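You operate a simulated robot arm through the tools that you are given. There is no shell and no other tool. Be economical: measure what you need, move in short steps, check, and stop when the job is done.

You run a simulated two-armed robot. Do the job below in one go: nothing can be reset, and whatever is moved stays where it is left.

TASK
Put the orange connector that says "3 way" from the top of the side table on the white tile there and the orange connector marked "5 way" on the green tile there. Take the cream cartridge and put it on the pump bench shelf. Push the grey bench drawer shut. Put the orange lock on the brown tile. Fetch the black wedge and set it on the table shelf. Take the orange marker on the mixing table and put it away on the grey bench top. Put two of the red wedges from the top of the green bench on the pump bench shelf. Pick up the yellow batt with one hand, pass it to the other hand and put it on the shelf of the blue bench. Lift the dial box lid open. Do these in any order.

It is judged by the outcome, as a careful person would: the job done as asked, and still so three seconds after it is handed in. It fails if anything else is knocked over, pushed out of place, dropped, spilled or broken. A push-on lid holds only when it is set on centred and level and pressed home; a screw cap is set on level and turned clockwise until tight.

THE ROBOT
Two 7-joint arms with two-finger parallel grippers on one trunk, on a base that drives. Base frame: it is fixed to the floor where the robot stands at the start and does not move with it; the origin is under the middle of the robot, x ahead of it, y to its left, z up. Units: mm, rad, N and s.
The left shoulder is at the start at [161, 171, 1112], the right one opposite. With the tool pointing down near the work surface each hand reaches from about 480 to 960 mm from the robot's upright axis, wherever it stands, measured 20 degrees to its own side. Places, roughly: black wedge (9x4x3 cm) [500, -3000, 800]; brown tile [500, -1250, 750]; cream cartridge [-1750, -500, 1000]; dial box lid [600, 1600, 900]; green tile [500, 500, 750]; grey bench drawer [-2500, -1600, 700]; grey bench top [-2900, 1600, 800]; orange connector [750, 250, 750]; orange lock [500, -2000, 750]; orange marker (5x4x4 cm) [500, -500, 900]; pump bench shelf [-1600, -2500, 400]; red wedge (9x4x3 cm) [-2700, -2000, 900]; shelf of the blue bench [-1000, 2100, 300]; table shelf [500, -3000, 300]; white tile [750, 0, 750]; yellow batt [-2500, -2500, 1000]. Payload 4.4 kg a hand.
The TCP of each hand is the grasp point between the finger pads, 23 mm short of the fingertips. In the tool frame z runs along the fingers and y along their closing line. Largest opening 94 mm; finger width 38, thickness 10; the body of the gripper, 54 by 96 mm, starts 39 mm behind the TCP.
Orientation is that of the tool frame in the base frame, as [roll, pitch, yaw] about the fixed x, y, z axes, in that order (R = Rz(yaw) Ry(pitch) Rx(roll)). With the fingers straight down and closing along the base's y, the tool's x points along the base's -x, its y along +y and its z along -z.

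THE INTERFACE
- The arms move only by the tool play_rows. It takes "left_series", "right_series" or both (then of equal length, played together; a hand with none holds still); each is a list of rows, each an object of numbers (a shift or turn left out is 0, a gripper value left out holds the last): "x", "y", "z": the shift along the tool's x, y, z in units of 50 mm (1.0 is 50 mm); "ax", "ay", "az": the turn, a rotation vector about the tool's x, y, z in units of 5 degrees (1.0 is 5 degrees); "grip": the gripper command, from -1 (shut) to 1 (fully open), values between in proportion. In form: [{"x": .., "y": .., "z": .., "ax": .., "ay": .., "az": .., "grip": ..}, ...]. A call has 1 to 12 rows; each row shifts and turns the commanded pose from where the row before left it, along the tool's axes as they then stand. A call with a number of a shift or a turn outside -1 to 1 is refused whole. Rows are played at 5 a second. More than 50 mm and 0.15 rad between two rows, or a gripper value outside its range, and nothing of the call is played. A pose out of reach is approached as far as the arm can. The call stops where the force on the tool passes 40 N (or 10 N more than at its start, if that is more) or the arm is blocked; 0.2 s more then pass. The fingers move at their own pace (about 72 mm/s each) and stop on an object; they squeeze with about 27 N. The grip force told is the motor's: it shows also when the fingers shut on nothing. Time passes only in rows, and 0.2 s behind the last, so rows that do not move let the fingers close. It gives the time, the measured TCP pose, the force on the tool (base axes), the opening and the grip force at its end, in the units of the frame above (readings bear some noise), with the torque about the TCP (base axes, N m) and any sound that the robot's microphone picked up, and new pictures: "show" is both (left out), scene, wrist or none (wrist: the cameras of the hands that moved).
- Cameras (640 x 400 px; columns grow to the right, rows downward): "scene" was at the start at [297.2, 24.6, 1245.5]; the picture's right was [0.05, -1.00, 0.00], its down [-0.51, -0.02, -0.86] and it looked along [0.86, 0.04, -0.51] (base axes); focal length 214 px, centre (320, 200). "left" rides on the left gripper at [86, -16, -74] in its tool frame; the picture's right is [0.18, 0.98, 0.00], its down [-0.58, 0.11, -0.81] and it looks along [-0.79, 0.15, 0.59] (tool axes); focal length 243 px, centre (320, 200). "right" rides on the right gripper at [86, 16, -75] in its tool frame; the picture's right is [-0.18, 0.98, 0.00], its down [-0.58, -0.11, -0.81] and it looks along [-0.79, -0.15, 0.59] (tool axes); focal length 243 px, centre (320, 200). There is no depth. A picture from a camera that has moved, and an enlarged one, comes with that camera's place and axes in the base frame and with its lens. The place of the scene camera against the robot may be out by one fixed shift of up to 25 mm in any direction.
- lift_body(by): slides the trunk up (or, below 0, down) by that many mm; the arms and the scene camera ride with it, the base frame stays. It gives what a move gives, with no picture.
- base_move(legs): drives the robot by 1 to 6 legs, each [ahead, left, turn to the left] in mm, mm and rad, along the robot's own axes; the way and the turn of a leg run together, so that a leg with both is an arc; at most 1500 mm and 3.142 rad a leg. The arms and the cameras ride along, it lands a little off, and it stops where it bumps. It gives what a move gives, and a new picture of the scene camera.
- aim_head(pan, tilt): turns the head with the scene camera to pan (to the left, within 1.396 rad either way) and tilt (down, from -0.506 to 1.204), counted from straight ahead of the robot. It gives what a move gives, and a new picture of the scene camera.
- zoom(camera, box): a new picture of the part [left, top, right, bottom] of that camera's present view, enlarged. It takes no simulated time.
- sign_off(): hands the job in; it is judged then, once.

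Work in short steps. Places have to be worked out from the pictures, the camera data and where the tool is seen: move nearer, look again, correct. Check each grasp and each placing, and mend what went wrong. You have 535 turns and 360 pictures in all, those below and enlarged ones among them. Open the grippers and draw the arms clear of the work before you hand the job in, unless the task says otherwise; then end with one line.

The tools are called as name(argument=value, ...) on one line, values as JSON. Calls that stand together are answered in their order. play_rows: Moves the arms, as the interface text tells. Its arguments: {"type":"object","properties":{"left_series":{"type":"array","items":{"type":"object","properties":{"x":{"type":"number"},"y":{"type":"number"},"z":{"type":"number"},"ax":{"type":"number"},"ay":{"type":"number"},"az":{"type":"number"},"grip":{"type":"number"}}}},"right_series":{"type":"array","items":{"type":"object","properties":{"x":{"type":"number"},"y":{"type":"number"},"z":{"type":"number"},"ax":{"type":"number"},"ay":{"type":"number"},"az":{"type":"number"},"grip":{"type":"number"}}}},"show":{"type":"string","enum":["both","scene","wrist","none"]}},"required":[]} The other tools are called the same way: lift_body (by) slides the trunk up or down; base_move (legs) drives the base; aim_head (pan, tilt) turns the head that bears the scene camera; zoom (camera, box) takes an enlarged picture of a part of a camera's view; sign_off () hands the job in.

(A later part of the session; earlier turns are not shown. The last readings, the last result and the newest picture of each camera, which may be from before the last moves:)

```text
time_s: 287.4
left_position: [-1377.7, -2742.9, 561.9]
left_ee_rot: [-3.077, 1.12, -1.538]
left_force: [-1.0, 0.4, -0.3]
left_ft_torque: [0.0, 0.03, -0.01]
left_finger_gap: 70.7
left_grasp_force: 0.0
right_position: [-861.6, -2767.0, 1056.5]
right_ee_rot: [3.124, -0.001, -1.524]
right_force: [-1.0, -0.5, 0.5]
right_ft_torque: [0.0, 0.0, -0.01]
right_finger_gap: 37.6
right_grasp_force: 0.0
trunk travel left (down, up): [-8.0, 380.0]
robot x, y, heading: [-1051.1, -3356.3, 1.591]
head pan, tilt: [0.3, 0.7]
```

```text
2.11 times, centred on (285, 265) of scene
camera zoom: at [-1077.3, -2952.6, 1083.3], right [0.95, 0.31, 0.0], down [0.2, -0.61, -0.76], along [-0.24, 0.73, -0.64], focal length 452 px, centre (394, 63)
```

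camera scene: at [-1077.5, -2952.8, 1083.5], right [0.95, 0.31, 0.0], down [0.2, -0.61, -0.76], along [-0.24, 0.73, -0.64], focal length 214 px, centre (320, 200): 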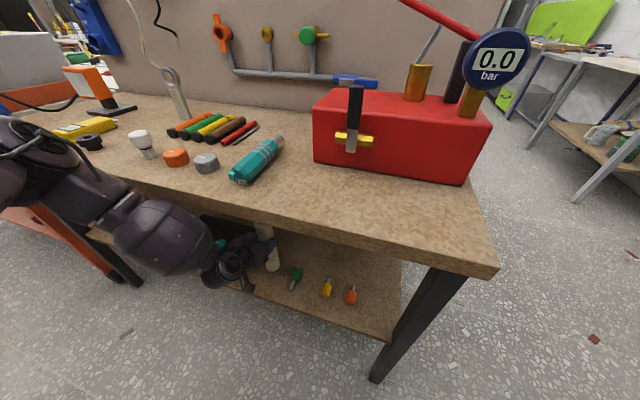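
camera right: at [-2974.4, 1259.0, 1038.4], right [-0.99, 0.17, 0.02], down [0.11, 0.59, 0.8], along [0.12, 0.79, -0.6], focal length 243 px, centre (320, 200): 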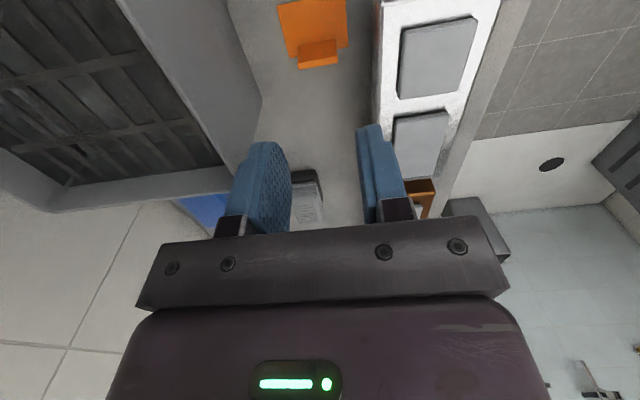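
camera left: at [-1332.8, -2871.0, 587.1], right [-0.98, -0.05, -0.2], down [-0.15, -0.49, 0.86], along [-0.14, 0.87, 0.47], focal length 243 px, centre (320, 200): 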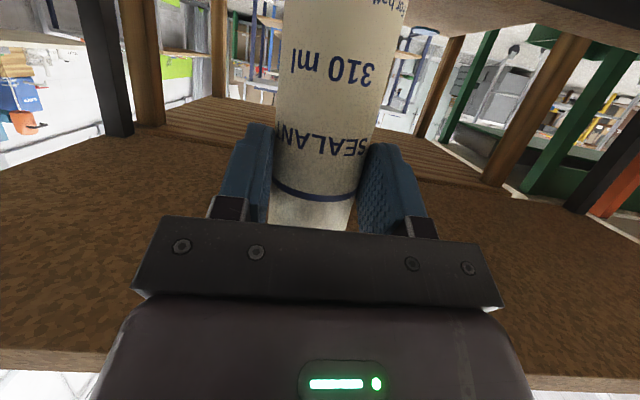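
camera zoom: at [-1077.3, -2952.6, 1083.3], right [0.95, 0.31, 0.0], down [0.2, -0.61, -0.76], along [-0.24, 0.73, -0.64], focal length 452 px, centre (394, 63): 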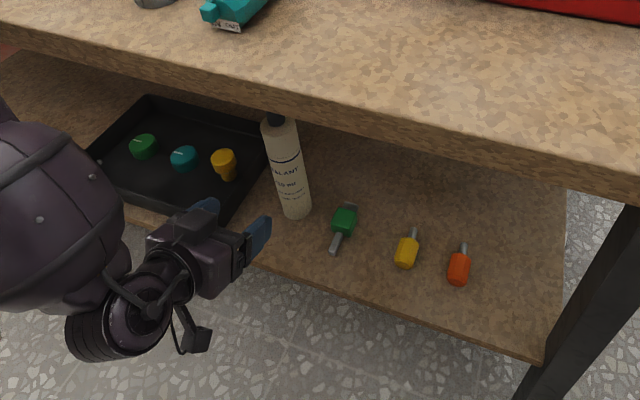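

The cartridge stands upright on the pump bench shelf. I'll back off, raise the arm and trunk, and drive west toward the orange bench with the batts.

base_move(legs=[[-150, 0, 0]])

play_rows(left_series=[{"x": -0.75, "z": -0.336}, {"x": -0.75, "z": -0.336}, {"x": -0.75, "z": -0.336}, {"x": -0.75, "z": -0.336}, {"x": -0.75, "z": -0.336}, {"x": -0.75, "z": -0.336}, {"x": -0.75, "z": -0.336}, {"x": -0.75, "z": -0.336}, {}], show="none")

lift_body(by=120)

base_move(legs=[[0, 1000, -0.02]])

```text
time_s: 288.8
left_position: [-1374.2, -2888.7, 561.7]
left_ee_rot: [-3.078, 1.121, -1.543]
left_force: [0.0, -0.3, -0.7]
left_ft_torque: [-0.01, 0.01, -0.01]
left_finger_gap: 70.6
left_grasp_force: 0.0
right_position: [-856.9, -2915.3, 1057.3]
right_ee_rot: [3.124, -0.003, -1.527]
right_force: [-0.3, -0.3, -0.7]
right_ft_torque: [-0.01, 0.03, 0.0]
right_finger_gap: 37.7
right_grasp_force: 0.0
trunk travel left (down, up): [-8.0, 380.0]
robot x, y, heading: [-1048.8, -3502.8, 1.587]
head pan, tilt: [0.3, 0.7]
camera scene: at [-1073.6, -3100.3, 1083.6], right [0.95, 0.31, 0.0], down [0.2, -0.61, -0.77], along [-0.24, 0.73, -0.64], focal length 214 px, centre (320, 200)
```

scene: 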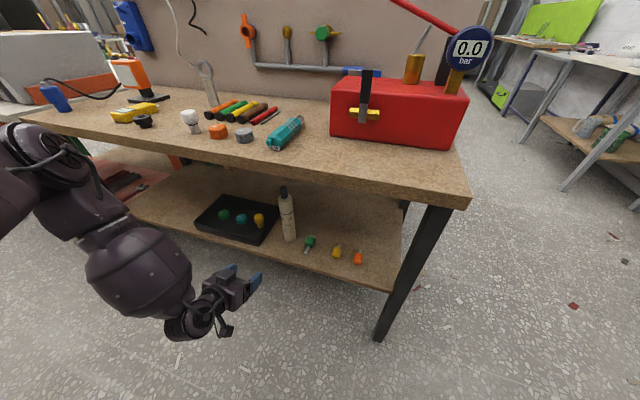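

```text
time_s: 290.8
left_position: [-1387.8, -2864.5, 876.2]
left_ee_rot: [-3.077, 1.12, -1.543]
left_force: [0.3, 0.3, 0.3]
left_ft_torque: [0.01, 0.01, 0.0]
left_finger_gap: 70.6
left_grasp_force: 0.1
left hand out of reach, approached as far as the arm can: row 7, 8
right_position: [-857.2, -2915.0, 1056.0]
right_ee_rot: [3.123, -0.001, -1.528]
right_force: [0.0, 0.5, 0.2]
right_ft_torque: [-0.03, 0.01, 0.0]
right_finger_gap: 37.5
right_grasp_force: 0.0
trunk travel left (down, up): [-8.0, 380.0]
robot x, y, heading: [-1048.1, -3501.9, 1.582]
head pan, tilt: [0.3, 0.7]
```

```text
time_s: 292.3
left_position: [-1388.5, -2865.0, 992.8]
left_ee_rot: [-3.077, 1.117, -1.544]
left_force: [-0.2, -0.4, 0.4]
left_ft_torque: [0.01, 0.02, -0.02]
left_finger_gap: 70.4
left_grasp_force: 0.1
right_position: [-855.7, -2911.9, 1173.1]
right_ee_rot: [3.125, -0.006, -1.526]
right_force: [0.4, -0.4, -0.3]
right_ft_torque: [-0.01, 0.0, -0.01]
right_finger_gap: 37.7
right_grasp_force: 0.0
trunk travel left (down, up): [-128.0, 260.0]
robot x, y, heading: [-1048.7, -3503.3, 1.585]
head pan, tilt: [0.3, 0.7]
```

```text
time_s: 301.3
left_position: [-2353.4, -2841.5, 996.7]
left_ee_rot: [-3.077, 1.119, -1.59]
left_force: [-0.4, 0.7, 0.0]
left_ft_torque: [-0.03, -0.02, 0.03]
left_finger_gap: 70.2
left_grasp_force: 0.0
right_position: [-1826.2, -2915.8, 1177.7]
right_ee_rot: [3.123, -0.002, -1.574]
right_force: [0.7, 0.1, -0.8]
right_ft_torque: [0.0, -0.03, 0.02]
right_finger_gap: 37.6
right_grasp_force: 0.1
trunk travel left (down, up): [-128.0, 260.0]
robot x, y, heading: [-2046.0, -3488.7, 1.54]
head pan, tilt: [0.3, 0.7]
camera scene: at [-2054.7, -3191.2, 1230.9], right [0.96, 0.26, 0.0], down [0.17, -0.62, -0.76], along [-0.2, 0.74, -0.64], focal length 214 px, centre (320, 200)
```

scene: 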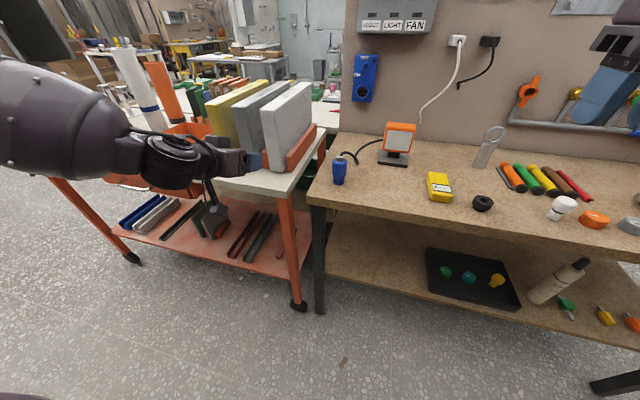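

I can see the yellow batt standing in an orange rack with grey ones. I'll zoom in for detail.

zoom(camera="scene", box=[140, 60, 340, 200])

aim_head(pan=0.75, tilt=0.45)

```text
2.86 times, centred on (240, 130) of scene
camera zoom: at [-2054.7, -3191.2, 1230.9], right [0.96, 0.26, 0.0], down [0.17, -0.62, -0.76], along [-0.2, 0.74, -0.64], focal length 613 px, centre (549, 400)
```

zoom: 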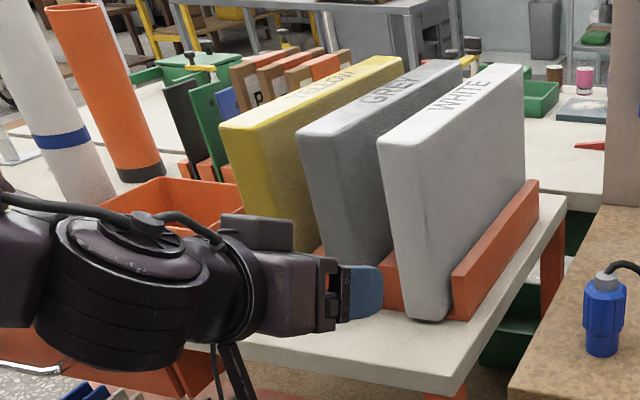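

```text
time_s: 302.2
left_position: [-2352.9, -2841.5, 996.8]
left_ee_rot: [-3.076, 1.119, -1.59]
left_force: [-0.4, -0.2, 0.3]
left_ft_torque: [0.0, -0.01, 0.02]
left_finger_gap: 70.7
left_grasp_force: 0.1
right_position: [-1824.6, -2915.9, 1176.3]
right_ee_rot: [3.125, 0.0, -1.575]
right_force: [-0.7, 0.2, 0.4]
right_ft_torque: [-0.05, 0.04, -0.01]
right_finger_gap: 37.4
right_grasp_force: 0.0
trunk travel left (down, up): [-128.0, 260.0]
robot x, y, heading: [-2041.5, -3493.6, 1.537]
head pan, tilt: [0.75, 0.45]
camera scene: at [-2092.6, -3203.8, 1253.1], right [0.75, 0.66, 0.0], down [0.29, -0.33, -0.9], along [-0.59, 0.68, -0.44], focal length 214 px, centre (320, 200)
```

scene: 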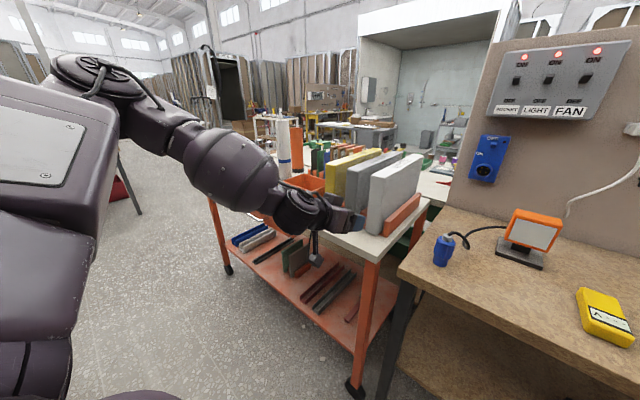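

I'll zoom tightly on the batts from here to judge the thickness and gaps.

zoom(camera="scene", box=[310, 135, 430, 245])

```text
3.64 times, centred on (370, 190) of scene
camera zoom: at [-2092.6, -3203.8, 1253.1], right [0.75, 0.66, 0.0], down [0.29, -0.33, -0.9], along [-0.59, 0.68, -0.44], focal length 780 px, centre (138, 236)
```

zoom: 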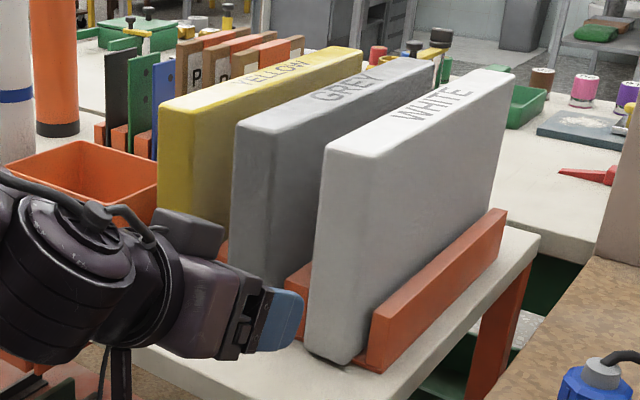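

The batts are about 47 mm thick, spaced 91 mm apart with tops near z 1040. The yellow one runs from about (-2533, -2634) to (-2513, -2310). I'll tuck the left hand back, open the right, and shift so the batt lies on the right arm's side.

play_rows(left_series=[{"x": -0.27, "z": -0.7}, {"x": -0.27, "z": -0.7}, {"x": -0.27, "z": -0.7}, {}], right_series=[{"grip": 0.5}, {"grip": 0.5}, {}, {}], show="none")

base_move(legs=[[0, 680, 0.03]])

aim_head(pan=-0.1, tilt=0.5)

```text
time_s: 303.2
left_position: [-2359.9, -2918.4, 1075.1]
left_ee_rot: [-3.077, 1.119, -1.588]
left_force: [-1.0, 0.0, -0.1]
left_ft_torque: [0.05, -0.02, -0.02]
left_finger_gap: 70.5
left_grasp_force: 0.1
right_position: [-1826.5, -2914.9, 1176.9]
right_ee_rot: [3.124, -0.002, -1.576]
right_force: [0.0, -0.3, -0.6]
right_ft_torque: [-0.04, -0.01, 0.0]
right_finger_gap: 70.4
right_grasp_force: 0.1
trunk travel left (down, up): [-128.0, 260.0]
robot x, y, heading: [-2045.0, -3497.5, 1.539]
head pan, tilt: [0.75, 0.45]
```

```text
time_s: 309.7
left_position: [-3063.6, -2919.8, 1076.8]
left_ee_rot: [-3.08, 1.12, -1.556]
left_force: [0.0, -1.3, 0.3]
left_ft_torque: [0.02, -0.01, 0.05]
left_finger_gap: 70.6
left_grasp_force: 0.1
right_position: [-2531.1, -2896.9, 1177.3]
right_ee_rot: [3.125, -0.001, -1.541]
right_force: [0.2, -0.3, -0.1]
right_ft_torque: [-0.01, -0.02, 0.0]
right_finger_gap: 70.6
right_grasp_force: 0.1
trunk travel left (down, up): [-128.0, 260.0]
robot x, y, heading: [-2729.8, -3484.0, 1.574]
head pan, tilt: [0.75, 0.45]
camera scene: at [-2787.7, -3194.8, 1253.1], right [0.73, 0.68, 0.0], down [0.3, -0.32, -0.9], along [-0.61, 0.66, -0.44], focal length 214 px, centre (320, 200)
```

scene: 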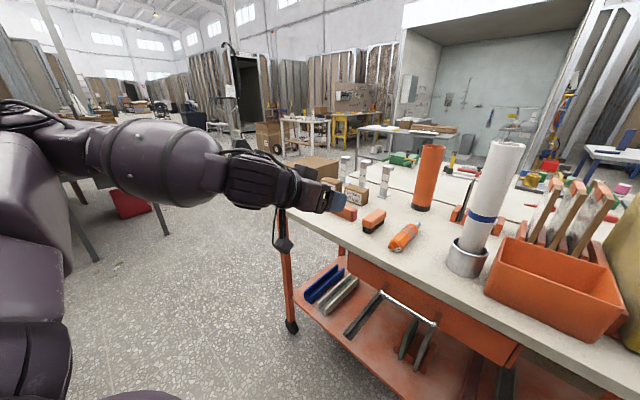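

```text
time_s: 310.9
left_position: [-3064.3, -2918.9, 1076.3]
left_ee_rot: [-3.078, 1.121, -1.556]
left_force: [0.0, 0.6, 0.3]
left_ft_torque: [0.0, -0.02, -0.01]
left_finger_gap: 70.9
left_grasp_force: 0.1
right_position: [-2529.6, -2897.3, 1177.3]
right_ee_rot: [3.124, -0.001, -1.541]
right_force: [0.0, 1.1, -0.4]
right_ft_torque: [0.02, 0.01, 0.01]
right_finger_gap: 70.7
right_grasp_force: 0.1
trunk travel left (down, up): [-128.0, 260.0]
robot x, y, heading: [-2733.2, -3482.8, 1.569]
head pan, tilt: [-0.099, 0.499]
camera scene: at [-2716.0, -3171.4, 1248.7], right [1.0, -0.1, 0.0], down [-0.05, -0.48, -0.88], along [0.09, 0.87, -0.48], focal length 214 px, centre (320, 200)
```

scene: 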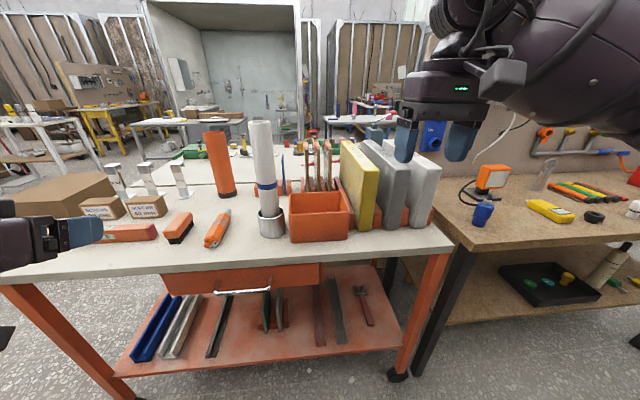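

I'll drive 260 mm closer, which brings the right hand above the front of the yellow batt, and use the wrist camera.

base_move(legs=[[260, 0, 0]])

play_rows(right_series=[{"x": -0.8}, {"x": -0.8}, {}], show="both")

```text
time_s: 312.7
left_position: [-3068.0, -2663.1, 1077.3]
left_ee_rot: [-3.079, 1.119, -1.552]
left_force: [-0.3, 0.1, 0.0]
left_ft_torque: [0.02, 0.01, 0.0]
left_finger_gap: 70.4
left_grasp_force: 0.0
right_position: [-2534.0, -2639.7, 1176.8]
right_ee_rot: [3.124, -0.002, -1.539]
right_force: [0.4, 0.3, -0.9]
right_ft_torque: [-0.04, 0.01, 0.0]
right_finger_gap: 70.6
right_grasp_force: 0.0
trunk travel left (down, up): [-128.0, 260.0]
robot x, y, heading: [-2732.9, -3226.0, 1.579]
head pan, tilt: [-0.099, 0.499]
camera scene: at [-2717.9, -2914.6, 1248.6], right [1.0, -0.09, 0.0], down [-0.05, -0.48, -0.88], along [0.08, 0.87, -0.48], focal length 214 px, centre (320, 200)
```

scene: 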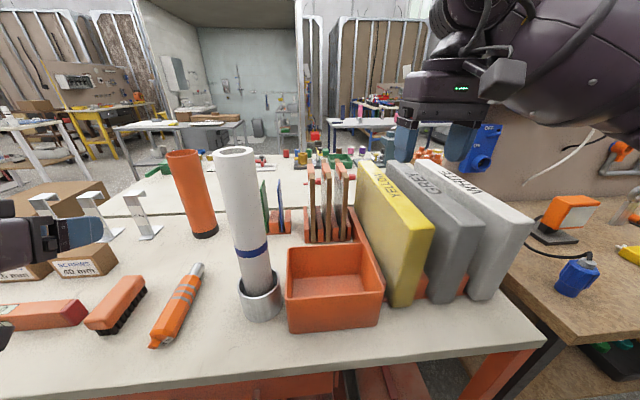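

```text
time_s: 313.5
left_position: [-3066.9, -2662.2, 1076.8]
left_ee_rot: [-3.079, 1.123, -1.553]
left_force: [0.1, 1.2, 0.5]
left_ft_torque: [0.03, -0.01, -0.02]
left_finger_gap: 70.1
left_grasp_force: 0.0
right_position: [-2536.2, -2560.6, 1177.8]
right_ee_rot: [3.124, -0.002, -1.539]
right_force: [0.0, 0.3, 0.6]
right_ft_torque: [0.04, 0.0, 0.02]
right_finger_gap: 70.5
right_grasp_force: 0.0
trunk travel left (down, up): [-128.0, 260.0]
robot x, y, heading: [-2733.2, -3225.2, 1.577]
head pan, tilt: [-0.099, 0.499]
camera scene: at [-2717.6, -2915.5, 1248.9], right [1.0, -0.09, 0.0], down [-0.05, -0.48, -0.88], along [0.08, 0.87, -0.48], focal length 214 px, centre (320, 200)
camera right: at [-2546.7, -2646.5, 1251.6], right [-0.99, 0.15, 0.02], down [0.1, 0.59, 0.8], along [0.11, 0.8, -0.59], focal length 243 px, centre (320, 200)
```

scene: 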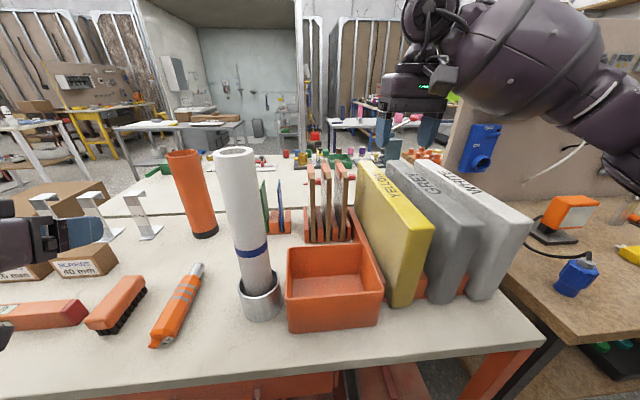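
right: 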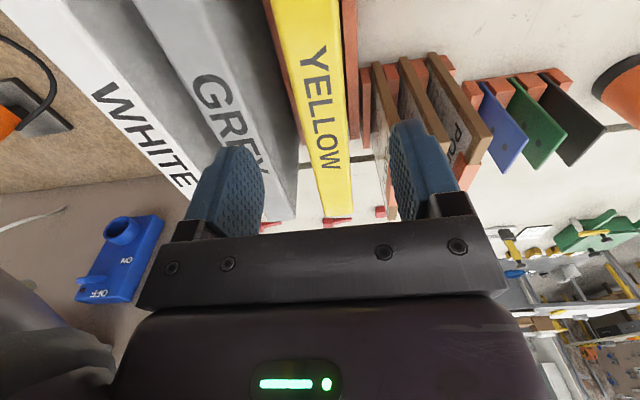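

The yellow batt's centreline is x≈-2528 at the grasp point, 48 mm wide. I'll position the right hand at y≈-2455 just above it with a 62 mm opening.

play_rows(right_series=[{"x": -0.7, "y": -0.06, "grip": 0.32}, {"x": -0.7, "y": -0.06}, {"x": -0.7, "y": -0.06}, {}, {"z": 0.8}, {"z": 0.8}, {}], show="both")

```text
time_s: 315.1
left_position: [-3068.7, -2664.4, 1077.4]
left_ee_rot: [-3.079, 1.122, -1.554]
left_force: [0.2, 0.3, 0.0]
left_ft_torque: [0.02, 0.01, -0.01]
left_finger_gap: 70.5
left_grasp_force: 0.0
right_position: [-2532.2, -2455.0, 1096.2]
right_ee_rot: [3.122, 0.001, -1.537]
right_force: [0.2, 0.1, -0.7]
right_ft_torque: [0.02, -0.02, -0.03]
right_finger_gap: 61.9
right_grasp_force: 0.0
trunk travel left (down, up): [-128.0, 260.0]
robot x, y, heading: [-2732.6, -3228.7, 1.578]
head pan, tilt: [-0.099, 0.499]
camera scene: at [-2718.0, -2915.6, 1249.0], right [1.0, -0.09, 0.0], down [-0.05, -0.48, -0.88], along [0.08, 0.87, -0.48], focal length 214 px, centre (320, 200)
camera right: at [-2543.2, -2543.1, 1170.7], right [-0.99, 0.15, 0.02], down [0.1, 0.59, 0.8], along [0.11, 0.8, -0.59], focal length 243 px, centre (320, 200)
```

scene: 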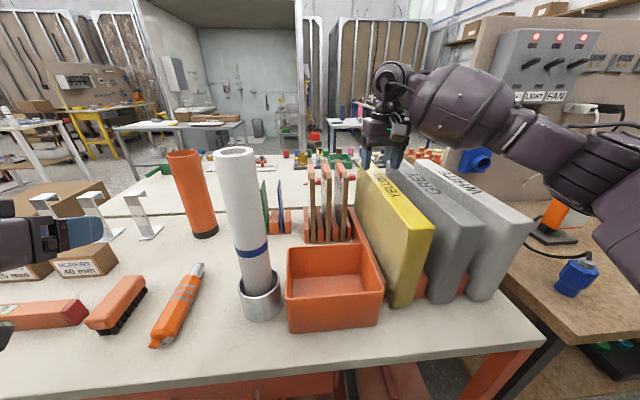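
right: 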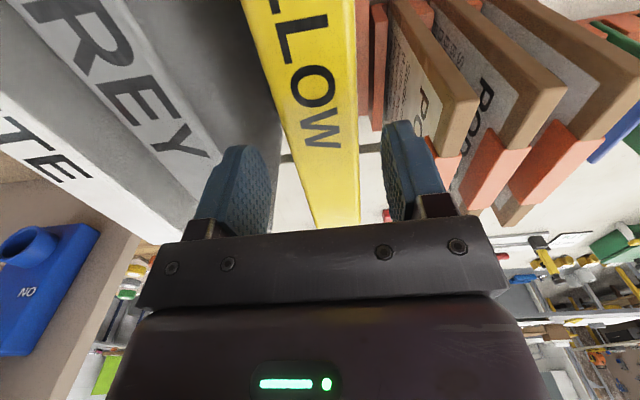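

It's aligned over the batt (top at z≈1039). I'll descend to TCP z≈1016 and close.

play_rows(right_series=[{"z": 0.5}, {"z": 0.5}, {"z": 0.4}, {"z": 0.2}, {}, {"grip": -1}, {"grip": -1}, {"grip": -1}], show="wrist")

```text
time_s: 316.9
left_position: [-3067.2, -2664.8, 1077.1]
left_ee_rot: [-3.081, 1.121, -1.554]
left_force: [-0.7, 0.2, -0.4]
left_ft_torque: [-0.02, -0.01, -0.03]
left_finger_gap: 70.4
left_grasp_force: 0.0
right_position: [-2536.0, -2456.3, 1019.4]
right_ee_rot: [3.123, 0.003, -1.539]
right_force: [3.3, 2.2, 11.3]
right_ft_torque: [0.51, -0.84, -0.62]
right_finger_gap: 45.4
right_grasp_force: 27.3
trunk travel left (down, up): [-128.0, 260.0]
robot x, y, heading: [-2734.9, -3227.0, 1.577]
head pan, tilt: [-0.099, 0.499]
camera right: at [-2545.1, -2543.3, 1091.1], right [-0.99, 0.15, 0.02], down [0.1, 0.58, 0.81], along [0.11, 0.8, -0.59], focal length 243 px, centre (320, 200)
```

right: 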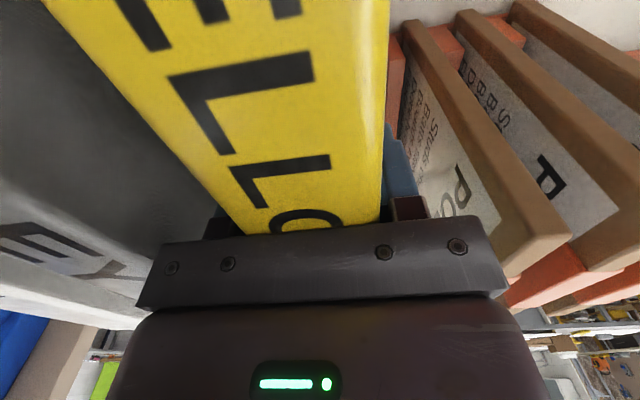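

The batt is gripped (45 mm). I'll lift it 150 mm and check.

play_rows(right_series=[{"z": -0.3}, {"z": -0.5}, {"z": -0.7}, {"z": -0.7}, {"z": -0.8}, {}], show="both")

```text
time_s: 318.3
left_position: [-3068.0, -2663.6, 1076.5]
left_ee_rot: [-3.076, 1.12, -1.553]
left_force: [0.5, 1.1, 0.4]
left_ft_torque: [-0.04, -0.01, 0.02]
left_finger_gap: 70.3
left_grasp_force: 0.0
right_position: [-2531.1, -2454.5, 1165.4]
right_ee_rot: [3.124, -0.004, -1.539]
right_force: [-1.2, -0.5, -3.0]
right_ft_torque: [0.14, -0.02, -0.03]
right_finger_gap: 44.6
right_grasp_force: 26.7
trunk travel left (down, up): [-128.0, 260.0]
robot x, y, heading: [-2731.8, -3224.0, 1.577]
head pan, tilt: [-0.099, 0.499]
camera scene: at [-2717.6, -2914.0, 1248.2], right [1.0, -0.09, 0.0], down [-0.05, -0.48, -0.88], along [0.08, 0.87, -0.48], focal length 214 px, centre (320, 200)
camera right: at [-2542.1, -2540.8, 1239.4], right [-0.99, 0.15, 0.02], down [0.1, 0.59, 0.8], along [0.11, 0.79, -0.6], focal length 243 px, centre (320, 200)
```

scene: 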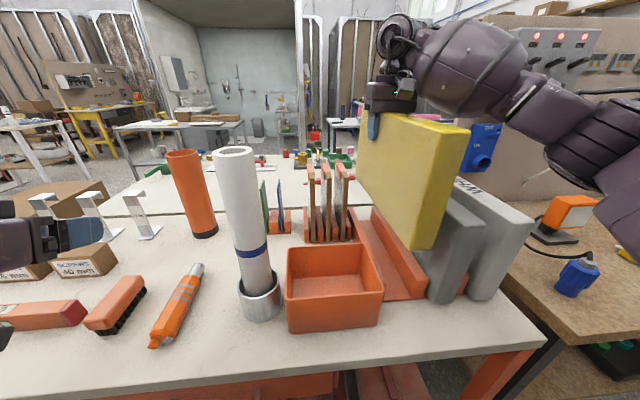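
right: 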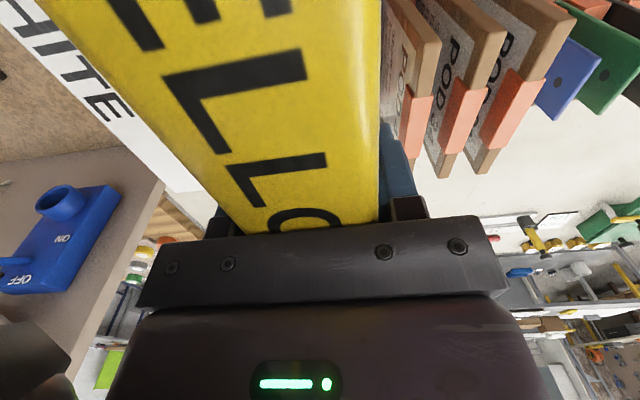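

The batt is up and light. I'll lift a little more, back the base 245 mm, and swing the batt toward the robot's centreline for the hand-over.

play_rows(right_series=[{"z": -0.8}, {}], show="none")

base_move(legs=[[-245, 0, 0]])

play_rows(right_series=[{"y": 0.7}, {"y": 0.7}, {"y": 0.7}, {"y": 0.7}, {"x": -0.5}, {"x": -0.5}, {}], show="both")

```text
time_s: 318.9
left_position: [-3067.2, -2661.0, 1075.8]
left_ee_rot: [-3.078, 1.119, -1.554]
left_force: [0.3, 0.8, -0.3]
left_ft_torque: [0.0, 0.02, 0.03]
left_finger_gap: 70.8
left_grasp_force: 0.1
right_position: [-2530.9, -2452.6, 1205.1]
right_ee_rot: [3.125, -0.006, -1.539]
right_force: [0.9, 0.2, -3.7]
right_ft_torque: [0.17, 0.01, 0.01]
right_finger_gap: 44.7
right_grasp_force: 26.8
trunk travel left (down, up): [-128.0, 260.0]
robot x, y, heading: [-2732.2, -3225.9, 1.577]
head pan, tilt: [-0.099, 0.499]
```

```text
time_s: 320.7
left_position: [-3067.8, -2904.9, 1077.4]
left_ee_rot: [-3.079, 1.121, -1.549]
left_force: [-0.3, 0.0, 0.7]
left_ft_torque: [0.0, 0.04, -0.03]
left_finger_gap: 70.6
left_grasp_force: 0.1
right_position: [-2532.1, -2694.5, 1206.5]
right_ee_rot: [3.123, -0.002, -1.534]
right_force: [0.3, -0.5, -2.6]
right_ft_torque: [0.11, -0.04, 0.0]
right_finger_gap: 44.4
right_grasp_force: 26.7
trunk travel left (down, up): [-128.0, 260.0]
robot x, y, heading: [-2728.0, -3472.6, 1.575]
head pan, tilt: [-0.099, 0.499]
camera scene: at [-2717.0, -3155.8, 1248.5], right [1.0, -0.09, 0.0], down [-0.04, -0.48, -0.88], along [0.08, 0.87, -0.48], focal length 214 px, centre (320, 200)
```

scene: 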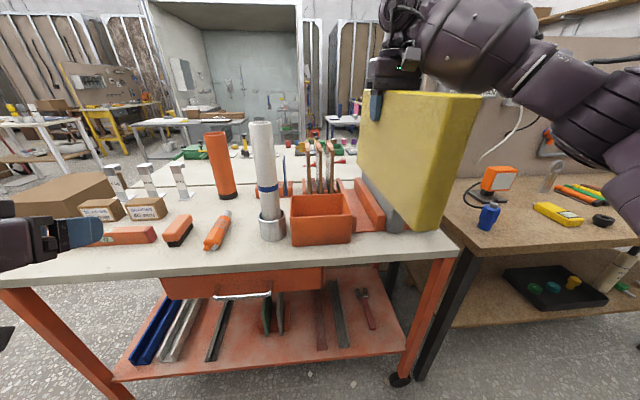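

```text
time_s: 322.3
left_position: [-3066.4, -2904.2, 1078.3]
left_ee_rot: [-3.077, 1.121, -1.551]
left_force: [0.4, 0.4, 0.5]
left_ft_torque: [0.01, 0.04, -0.01]
left_finger_gap: 70.7
left_grasp_force: 0.1
right_position: [-2673.0, -2649.6, 1210.1]
right_ee_rot: [3.123, -0.002, -1.535]
right_force: [0.3, 0.2, -2.2]
right_ft_torque: [0.14, 0.02, 0.02]
right_finger_gap: 44.8
right_grasp_force: 26.7
trunk travel left (down, up): [-128.0, 260.0]
robot x, y, heading: [-2731.9, -3468.8, 1.579]
head pan, tilt: [-0.099, 0.499]
camera scene: at [-2716.6, -3155.8, 1248.7], right [1.0, -0.09, 0.0], down [-0.04, -0.48, -0.88], along [0.08, 0.87, -0.48], focal length 214 px, centre (320, 200)
camera right: at [-2683.9, -2736.0, 1283.5], right [-0.99, 0.15, 0.02], down [0.1, 0.59, 0.8], along [0.11, 0.8, -0.59], focal length 243 px, centre (320, 200)
```

scene: 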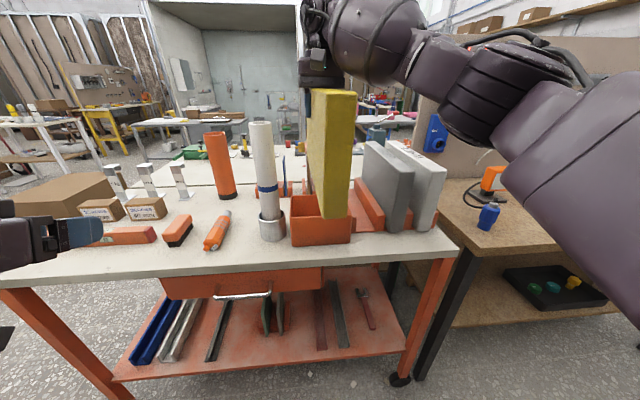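
right: 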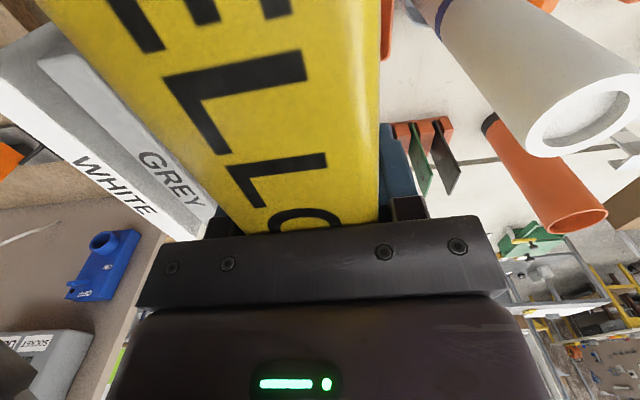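

The left hand would have to cross too far here. I'll raise the trunk, move forward a little, and turn to face east into the open corridor, where the hand-over has room (and it's the way I need to go).

lift_body(by=130)

base_move(legs=[[190, 0, 0], [0, 0, -1.57]])

aim_head(pan=0.0, tilt=0.45)

```text
time_s: 323.9
left_position: [-3068.8, -2903.8, 1204.6]
left_ee_rot: [-3.077, 1.118, -1.549]
left_force: [-1.2, -0.2, 0.3]
left_ft_torque: [0.02, -0.01, 0.01]
left_finger_gap: 70.5
left_grasp_force: 0.2
right_position: [-2673.4, -2737.8, 1484.9]
right_ee_rot: [3.131, 0.211, -1.533]
right_force: [-0.4, 0.4, -3.0]
right_ft_torque: [0.09, -0.02, -0.03]
right_finger_gap: 44.8
right_grasp_force: 26.9
trunk travel left (down, up): [-258.0, 130.0]
robot x, y, heading: [-2734.8, -3467.8, 1.576]
head pan, tilt: [-0.099, 0.499]
```

```text
time_s: 329.2
left_position: [-2168.5, -2940.3, 1206.4]
left_ee_rot: [-3.079, 1.122, -3.126]
left_force: [-0.1, 0.1, -0.4]
left_ft_torque: [0.0, 0.01, 0.01]
left_finger_gap: 70.4
left_grasp_force: 0.1
right_position: [-2004.1, -3335.4, 1486.3]
right_ee_rot: [3.13, 0.214, -3.108]
right_force: [0.4, -0.6, -2.4]
right_ft_torque: [0.01, -0.07, 0.0]
right_finger_gap: 45.0
right_grasp_force: 27.1
trunk travel left (down, up): [-258.0, 130.0]
robot x, y, heading: [-2730.6, -3275.5, 0.006]
head pan, tilt: [-0.099, 0.499]
camera scene: at [-2549.1, -3263.1, 1394.2], right [-0.09, -1.0, 0.0], down [-0.48, 0.05, -0.88], along [0.87, -0.08, -0.48], focal length 214 px, centre (320, 200)
```

scene: 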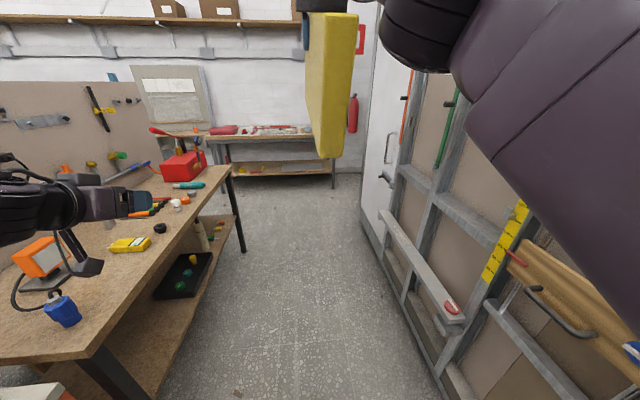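

```text
time_s: 329.9
left_position: [-2167.7, -2939.3, 1206.1]
left_ee_rot: [-3.077, 1.121, -3.125]
left_force: [0.1, 0.1, 0.0]
left_ft_torque: [0.01, 0.02, 0.01]
left_finger_gap: 70.5
left_grasp_force: 0.0
right_position: [-2004.5, -3335.1, 1487.0]
right_ee_rot: [3.13, 0.214, -3.107]
right_force: [0.0, -1.4, -3.2]
right_ft_torque: [0.01, -0.09, 0.01]
right_finger_gap: 44.9
right_grasp_force: 27.2
trunk travel left (down, up): [-258.0, 130.0]
robot x, y, heading: [-2736.4, -3276.1, 0.005]
head pan, tilt: [0.0, 0.45]
camera scene: at [-2547.8, -3253.9, 1398.6], right [0.0, -1.0, 0.0], down [-0.44, 0.0, -0.9], along [0.9, 0.0, -0.44], focal length 214 px, centre (320, 200)
```

scene: 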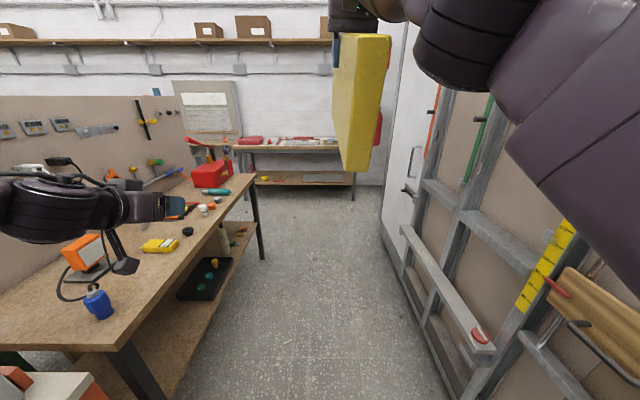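

The corridor ahead is clear. I'll lower the trunk back, then drive east past the pump bench into the open area.

base_move(legs=[[1500, -30, 0], [550, 0, 0]])

lift_body(by=-130)

aim_head(pan=0.0, tilt=0.5)

```text
refused: leg 1 is longer than a leg can be; nothing moved
```

```text
time_s: 331.5
left_position: [-2171.6, -2939.7, 1079.5]
left_ee_rot: [-3.079, 1.126, -3.126]
left_force: [0.1, 0.6, -0.8]
left_ft_torque: [-0.02, 0.0, 0.01]
left_finger_gap: 70.6
left_grasp_force: 0.0
right_position: [-1878.4, -3334.5, 1117.0]
right_ee_rot: [3.121, -0.134, -3.109]
right_force: [-0.7, -0.2, -2.6]
right_ft_torque: [-0.02, -0.14, -0.01]
right_finger_gap: 44.9
right_grasp_force: 26.4
trunk travel left (down, up): [-128.0, 260.0]
robot x, y, heading: [-2733.4, -3275.7, -0.001]
head pan, tilt: [0.0, 0.45]
```

```text
time_s: 332.1
left_position: [-2167.9, -2939.8, 1077.3]
left_ee_rot: [-3.077, 1.124, -3.121]
left_force: [-0.4, 0.1, 0.4]
left_ft_torque: [0.02, 0.02, -0.01]
left_finger_gap: 70.5
left_grasp_force: 0.0
right_position: [-1874.9, -3333.3, 1111.6]
right_ee_rot: [3.12, -0.141, -3.108]
right_force: [0.1, 0.0, -2.4]
right_ft_torque: [-0.01, -0.17, 0.01]
right_finger_gap: 45.0
right_grasp_force: 27.1
trunk travel left (down, up): [-128.0, 260.0]
robot x, y, heading: [-2729.2, -3276.9, 0.007]
head pan, tilt: [0.0, 0.499]
camera scene: at [-2433.4, -3253.4, 1248.7], right [0.0, -1.0, 0.0], down [-0.48, 0.0, -0.88], along [0.88, 0.0, -0.48], focal length 214 px, centre (320, 200)
```

scene: 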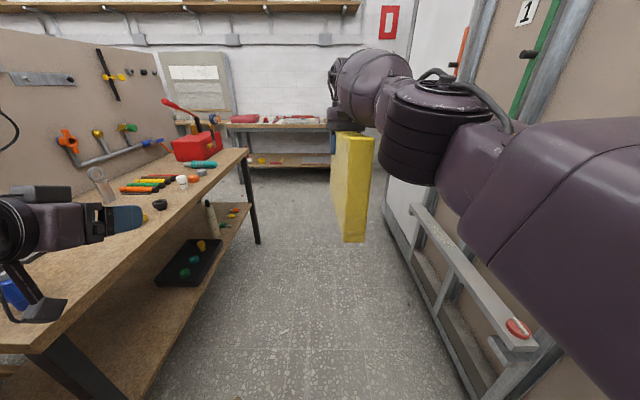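

The hand pose shifted somewhat with the lift, but the batt is held. I'll drive east.

base_move(legs=[[1450, -20, 0], [600, 0, 0]])

```text
time_s: 342.5
left_position: [-87.0, -2891.4, 1077.6]
left_ee_rot: [-3.076, 1.123, -3.093]
left_force: [0.6, 0.5, 0.3]
left_ft_torque: [-0.01, 0.02, -0.01]
left_finger_gap: 70.6
left_grasp_force: 0.1
right_position: [216.0, -3275.7, 1111.3]
right_ee_rot: [3.119, -0.14, -3.078]
right_force: [-0.2, -0.3, -2.8]
right_ft_torque: [-0.02, -0.19, -0.01]
right_finger_gap: 44.8
right_grasp_force: 26.6
trunk travel left (down, up): [-128.0, 260.0]
robot x, y, heading: [-644.9, -3241.5, 0.038]
head pan, tilt: [0.0, 0.499]
camera scene: at [-343.9, -3212.0, 1248.6], right [0.03, -1.0, 0.0], down [-0.48, -0.02, -0.88], along [0.88, 0.03, -0.48], focal length 214 px, centre (320, 200)
```

scene: 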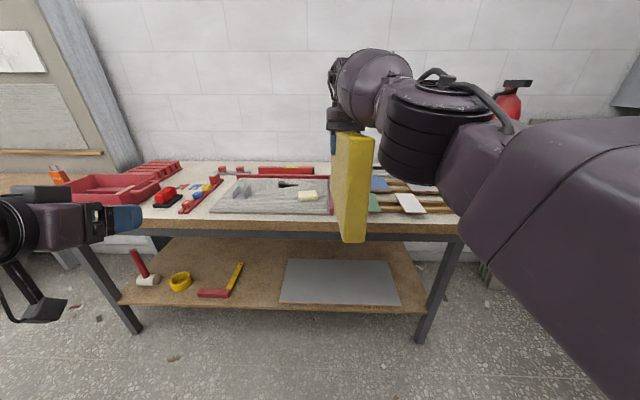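

This is the table for the black wedge, with room in front. The batt's near end is at about (22, -3282, 1064). I'll move the left hand laterally to just in front of that end.

play_rows(left_series=[{"y": -0.95}, {"y": -0.95}, {"y": -0.95}, {"y": -0.95}, {"y": -0.95}, {"y": -0.95}, {"y": -0.95}, {"y": -0.95}, {}], show="both")

```text
time_s: 344.5
left_position: [-74.6, -3112.3, 1087.5]
left_ee_rot: [-3.076, 1.124, -3.093]
left_force: [0.0, -1.1, -0.4]
left_ft_torque: [0.02, 0.01, 0.0]
left_finger_gap: 70.4
left_grasp_force: 0.0
left hand out of reach, approached as far as the arm can: row 1, 2, 5, 6, 7, 8
right_position: [215.2, -3277.0, 1111.9]
right_ee_rot: [3.117, -0.139, -3.078]
right_force: [0.5, -0.1, -2.7]
right_ft_torque: [0.0, -0.12, -0.02]
right_finger_gap: 45.0
right_grasp_force: 26.9
trunk travel left (down, up): [-128.0, 260.0]
robot x, y, heading: [-642.4, -3242.0, 0.035]
head pan, tilt: [0.0, 0.499]
camera scene: at [-344.1, -3212.1, 1248.6], right [0.03, -1.0, 0.0], down [-0.48, -0.02, -0.88], along [0.88, 0.03, -0.48], focal length 214 px, centre (320, 200)
camera left: at [-181.6, -3128.2, 1040.9], right [-0.07, 0.98, -0.19], down [-0.47, 0.14, 0.87], along [0.88, 0.15, 0.46], focal length 243 px, centre (320, 200)
```

scene: 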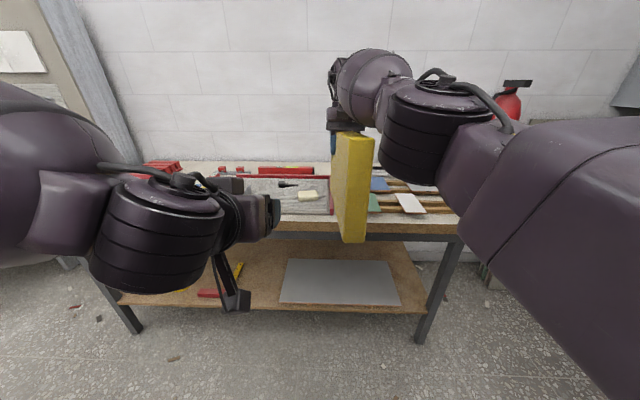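
left: 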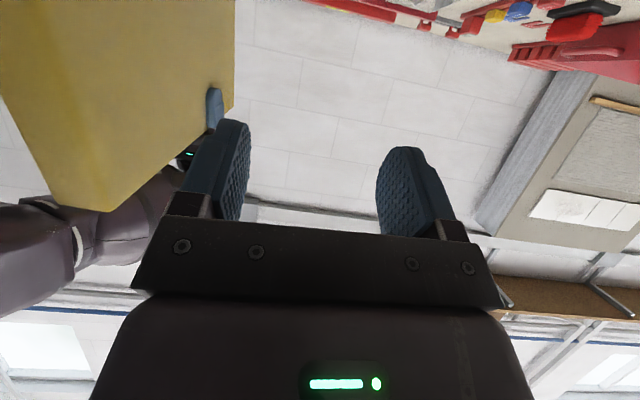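

The left arm's limit is at y≈-3112, so I'll bring the batt to it: move the right hand 165 mm left.

play_rows(right_series=[{"y": 0.8}, {"y": 0.8}, {"y": 0.8}, {"y": 0.8}, {}], show="both")

zoom(camera="left", box=[0, 0, 640, 400])

```text
time_s: 345.5
left_position: [-80.5, -3113.4, 1083.4]
left_ee_rot: [-3.086, 1.116, -3.114]
left_force: [-5.0, 1.3, 0.1]
left_ft_torque: [-0.03, -0.06, -0.14]
left_finger_gap: 69.7
left_grasp_force: 0.0
right_position: [166.7, -3144.4, 1108.5]
right_ee_rot: [3.123, -0.131, -3.088]
right_force: [5.6, -1.4, -2.3]
right_ft_torque: [-0.02, -0.14, 0.45]
right_finger_gap: 48.9
right_grasp_force: 27.2
right hand out of reach, approached as far as the arm can: row 1, 2, 3, 4
trunk travel left (down, up): [-128.0, 260.0]
robot x, y, heading: [-641.4, -3243.2, 0.032]
head pan, tilt: [0.0, 0.499]
stopped in row 5 (left hand): the force on the tool passed its limit at 50 N (the readings are from after the stop); the commanded pose is now the measured one
camera scene: at [-344.2, -3211.3, 1248.6], right [0.03, -1.0, 0.0], down [-0.48, -0.02, -0.88], along [0.88, 0.03, -0.48], focal length 214 px, centre (320, 200)
camera right: at [91.5, -3132.8, 1193.7], right [0.13, 0.99, 0.0], down [0.69, -0.09, 0.72], along [0.71, -0.1, -0.69], focal length 243 px, centre (320, 200)
```

scene: 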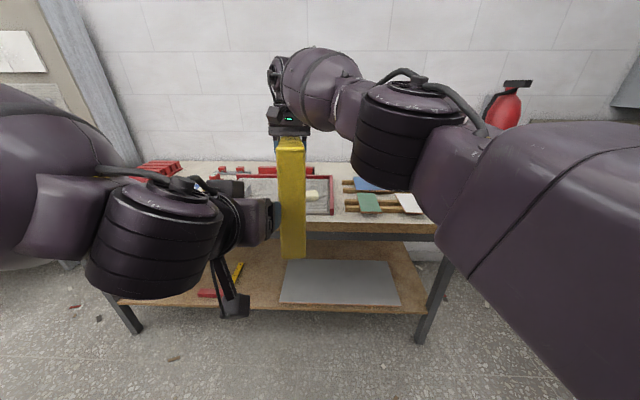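
right: 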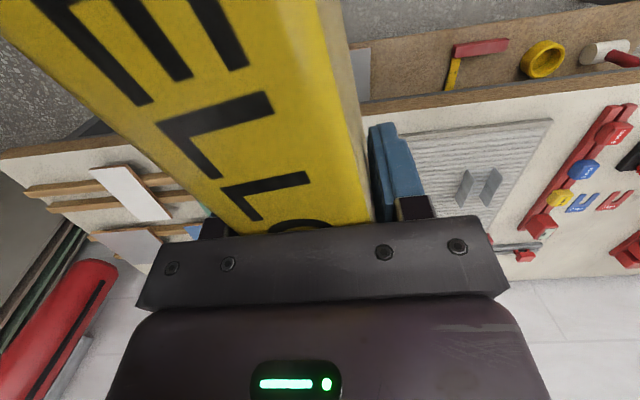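

```text
1.00 times, centred on (320, 200) of left (not enlarged: the box is as wide or as high as the picture)
camera zoom: at [-186.1, -3127.7, 1038.9], right [-0.06, 0.98, -0.19], down [-0.47, 0.14, 0.87], along [0.88, 0.14, 0.45], focal length 243 px, centre (320, 200)
```

zoom: 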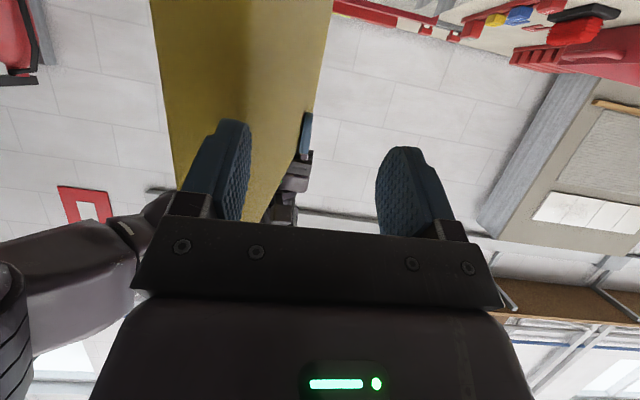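

The batt's end is touching the left finger, and both arms are at limits with straight-ahead tools. I'll back the left hand off, move the right hand back right, and yaw the batt 30° so its near end faces the left hand.

play_rows(left_series=[{"x": 0.3, "z": -0.6}, {"x": 0.3, "z": -0.6, "y": 0.4}, {"y": 0.8}, {"y": 0.8}, {}, {}, {}, {}, {}, {}], right_series=[{}, {"y": -0.5}, {"y": -0.8, "x": -0.4}, {"y": -0.4, "x": -0.6}, {"az": 1}, {"az": 1}, {"az": 1}, {"az": 1}, {"az": 1}, {"az": 1}], show="both")

```text
time_s: 347.7
left_position: [-74.7, -3033.3, 1087.7]
left_ee_rot: [-3.087, 1.115, -3.115]
left_force: [0.0, -0.1, 0.3]
left_ft_torque: [-0.03, 0.04, 0.0]
left_finger_gap: 70.4
left_grasp_force: 0.0
left hand out of reach, approached as far as the arm can: row 1, 2, 3, 4
right_position: [200.2, -3219.4, 1100.9]
right_ee_rot: [-3.093, -0.126, 2.667]
right_force: [-0.2, 0.7, -3.0]
right_ft_torque: [-0.05, -0.14, -0.02]
right_finger_gap: 45.2
right_grasp_force: 27.2
right hand out of reach, approached as far as the arm can: row 4
trunk travel left (down, up): [-128.0, 260.0]
robot x, y, heading: [-639.7, -3244.0, 0.038]
head pan, tilt: [0.0, 0.499]
camera scene: at [-343.9, -3212.2, 1248.6], right [0.03, -1.0, 0.0], down [-0.48, -0.02, -0.88], along [0.88, 0.03, -0.48], focal length 214 px, centre (320, 200)
camera right: at [142.5, -3166.9, 1184.1], right [0.61, 0.79, -0.07], down [0.57, -0.37, 0.73], along [0.55, -0.48, -0.68], focal length 243 px, centre (320, 200)
camera left: at [-180.2, -3047.5, 1042.6], right [-0.06, 0.98, -0.19], down [-0.47, 0.14, 0.87], along [0.88, 0.14, 0.45], focal length 243 px, centre (320, 200)
```

scene: 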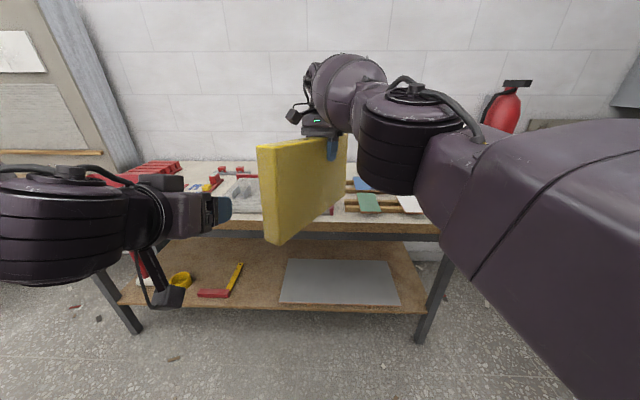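
right: 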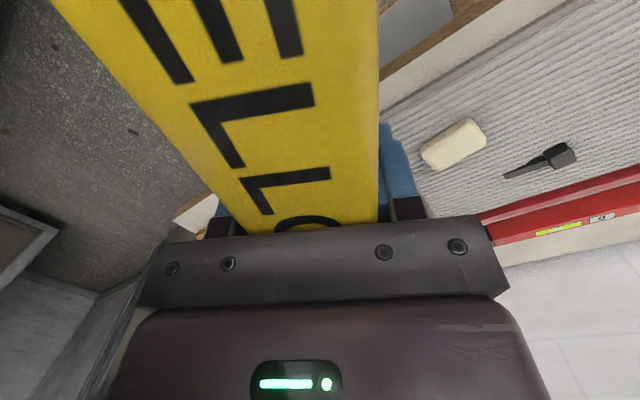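
left: 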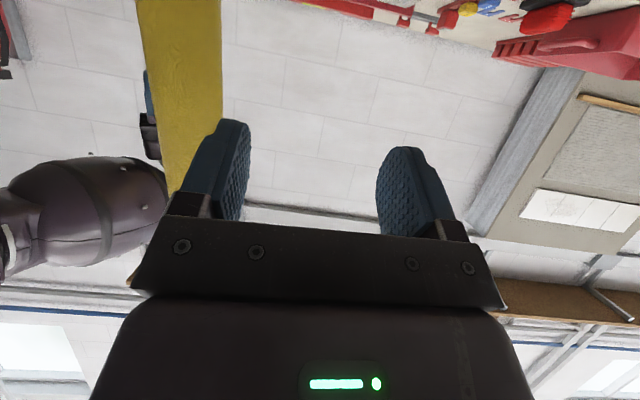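

The near end is now about (35, -3135, 1053), facing the left hand. I'll yaw the left tool about 29° clockwise to match.

play_rows(left_series=[{"ax": 0.86, "az": 0.42}, {"ax": 0.86, "az": 0.42}, {"ax": 0.86, "az": 0.42}, {"ax": 0.86, "az": 0.42}, {"ax": 0.86, "az": 0.42}, {"ax": 0.86, "az": 0.42}, {}], show="both")

```text
time_s: 349.3
left_position: [-75.1, -3031.3, 1086.5]
left_ee_rot: [-3.093, 1.126, 2.66]
left_force: [0.5, 0.2, -0.1]
left_ft_torque: [-0.03, -0.01, -0.04]
left_finger_gap: 70.6
left_grasp_force: 0.1
right_position: [199.2, -3219.7, 1100.9]
right_ee_rot: [-3.094, -0.127, 2.67]
right_force: [-0.4, -0.2, -3.2]
right_ft_torque: [-0.07, -0.13, -0.02]
right_finger_gap: 44.8
right_grasp_force: 26.9
trunk travel left (down, up): [-128.0, 260.0]
robot x, y, heading: [-641.8, -3244.1, 0.039]
head pan, tilt: [0.0, 0.499]
camera scene: at [-343.9, -3212.3, 1248.6], right [0.03, -1.0, 0.0], down [-0.48, -0.02, -0.88], along [0.88, 0.03, -0.48], focal length 214 px, centre (320, 200)
camera left: at [-175.5, -2993.8, 1040.7], right [0.42, 0.89, -0.19], down [-0.35, 0.35, 0.87], along [0.84, -0.3, 0.46], focal length 243 px, centre (320, 200)
```

scene: 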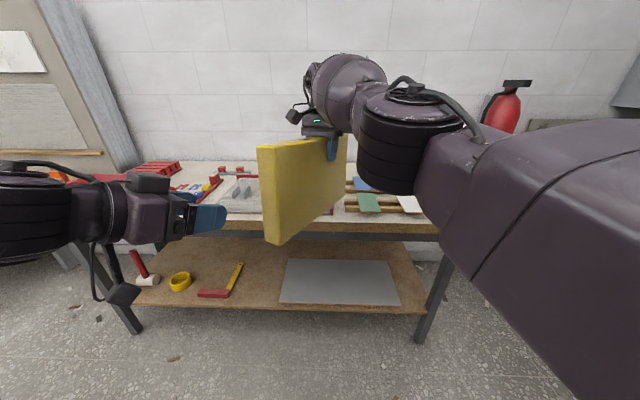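
left: 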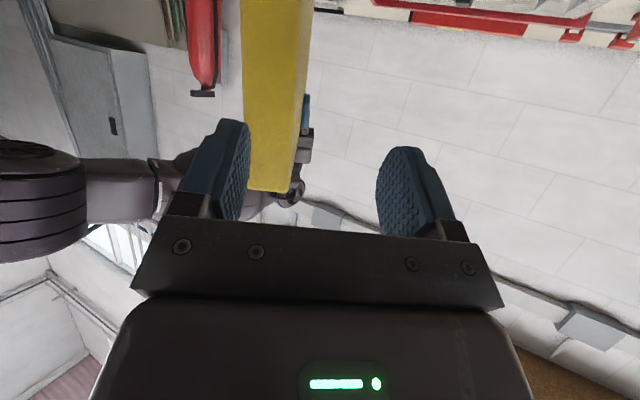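

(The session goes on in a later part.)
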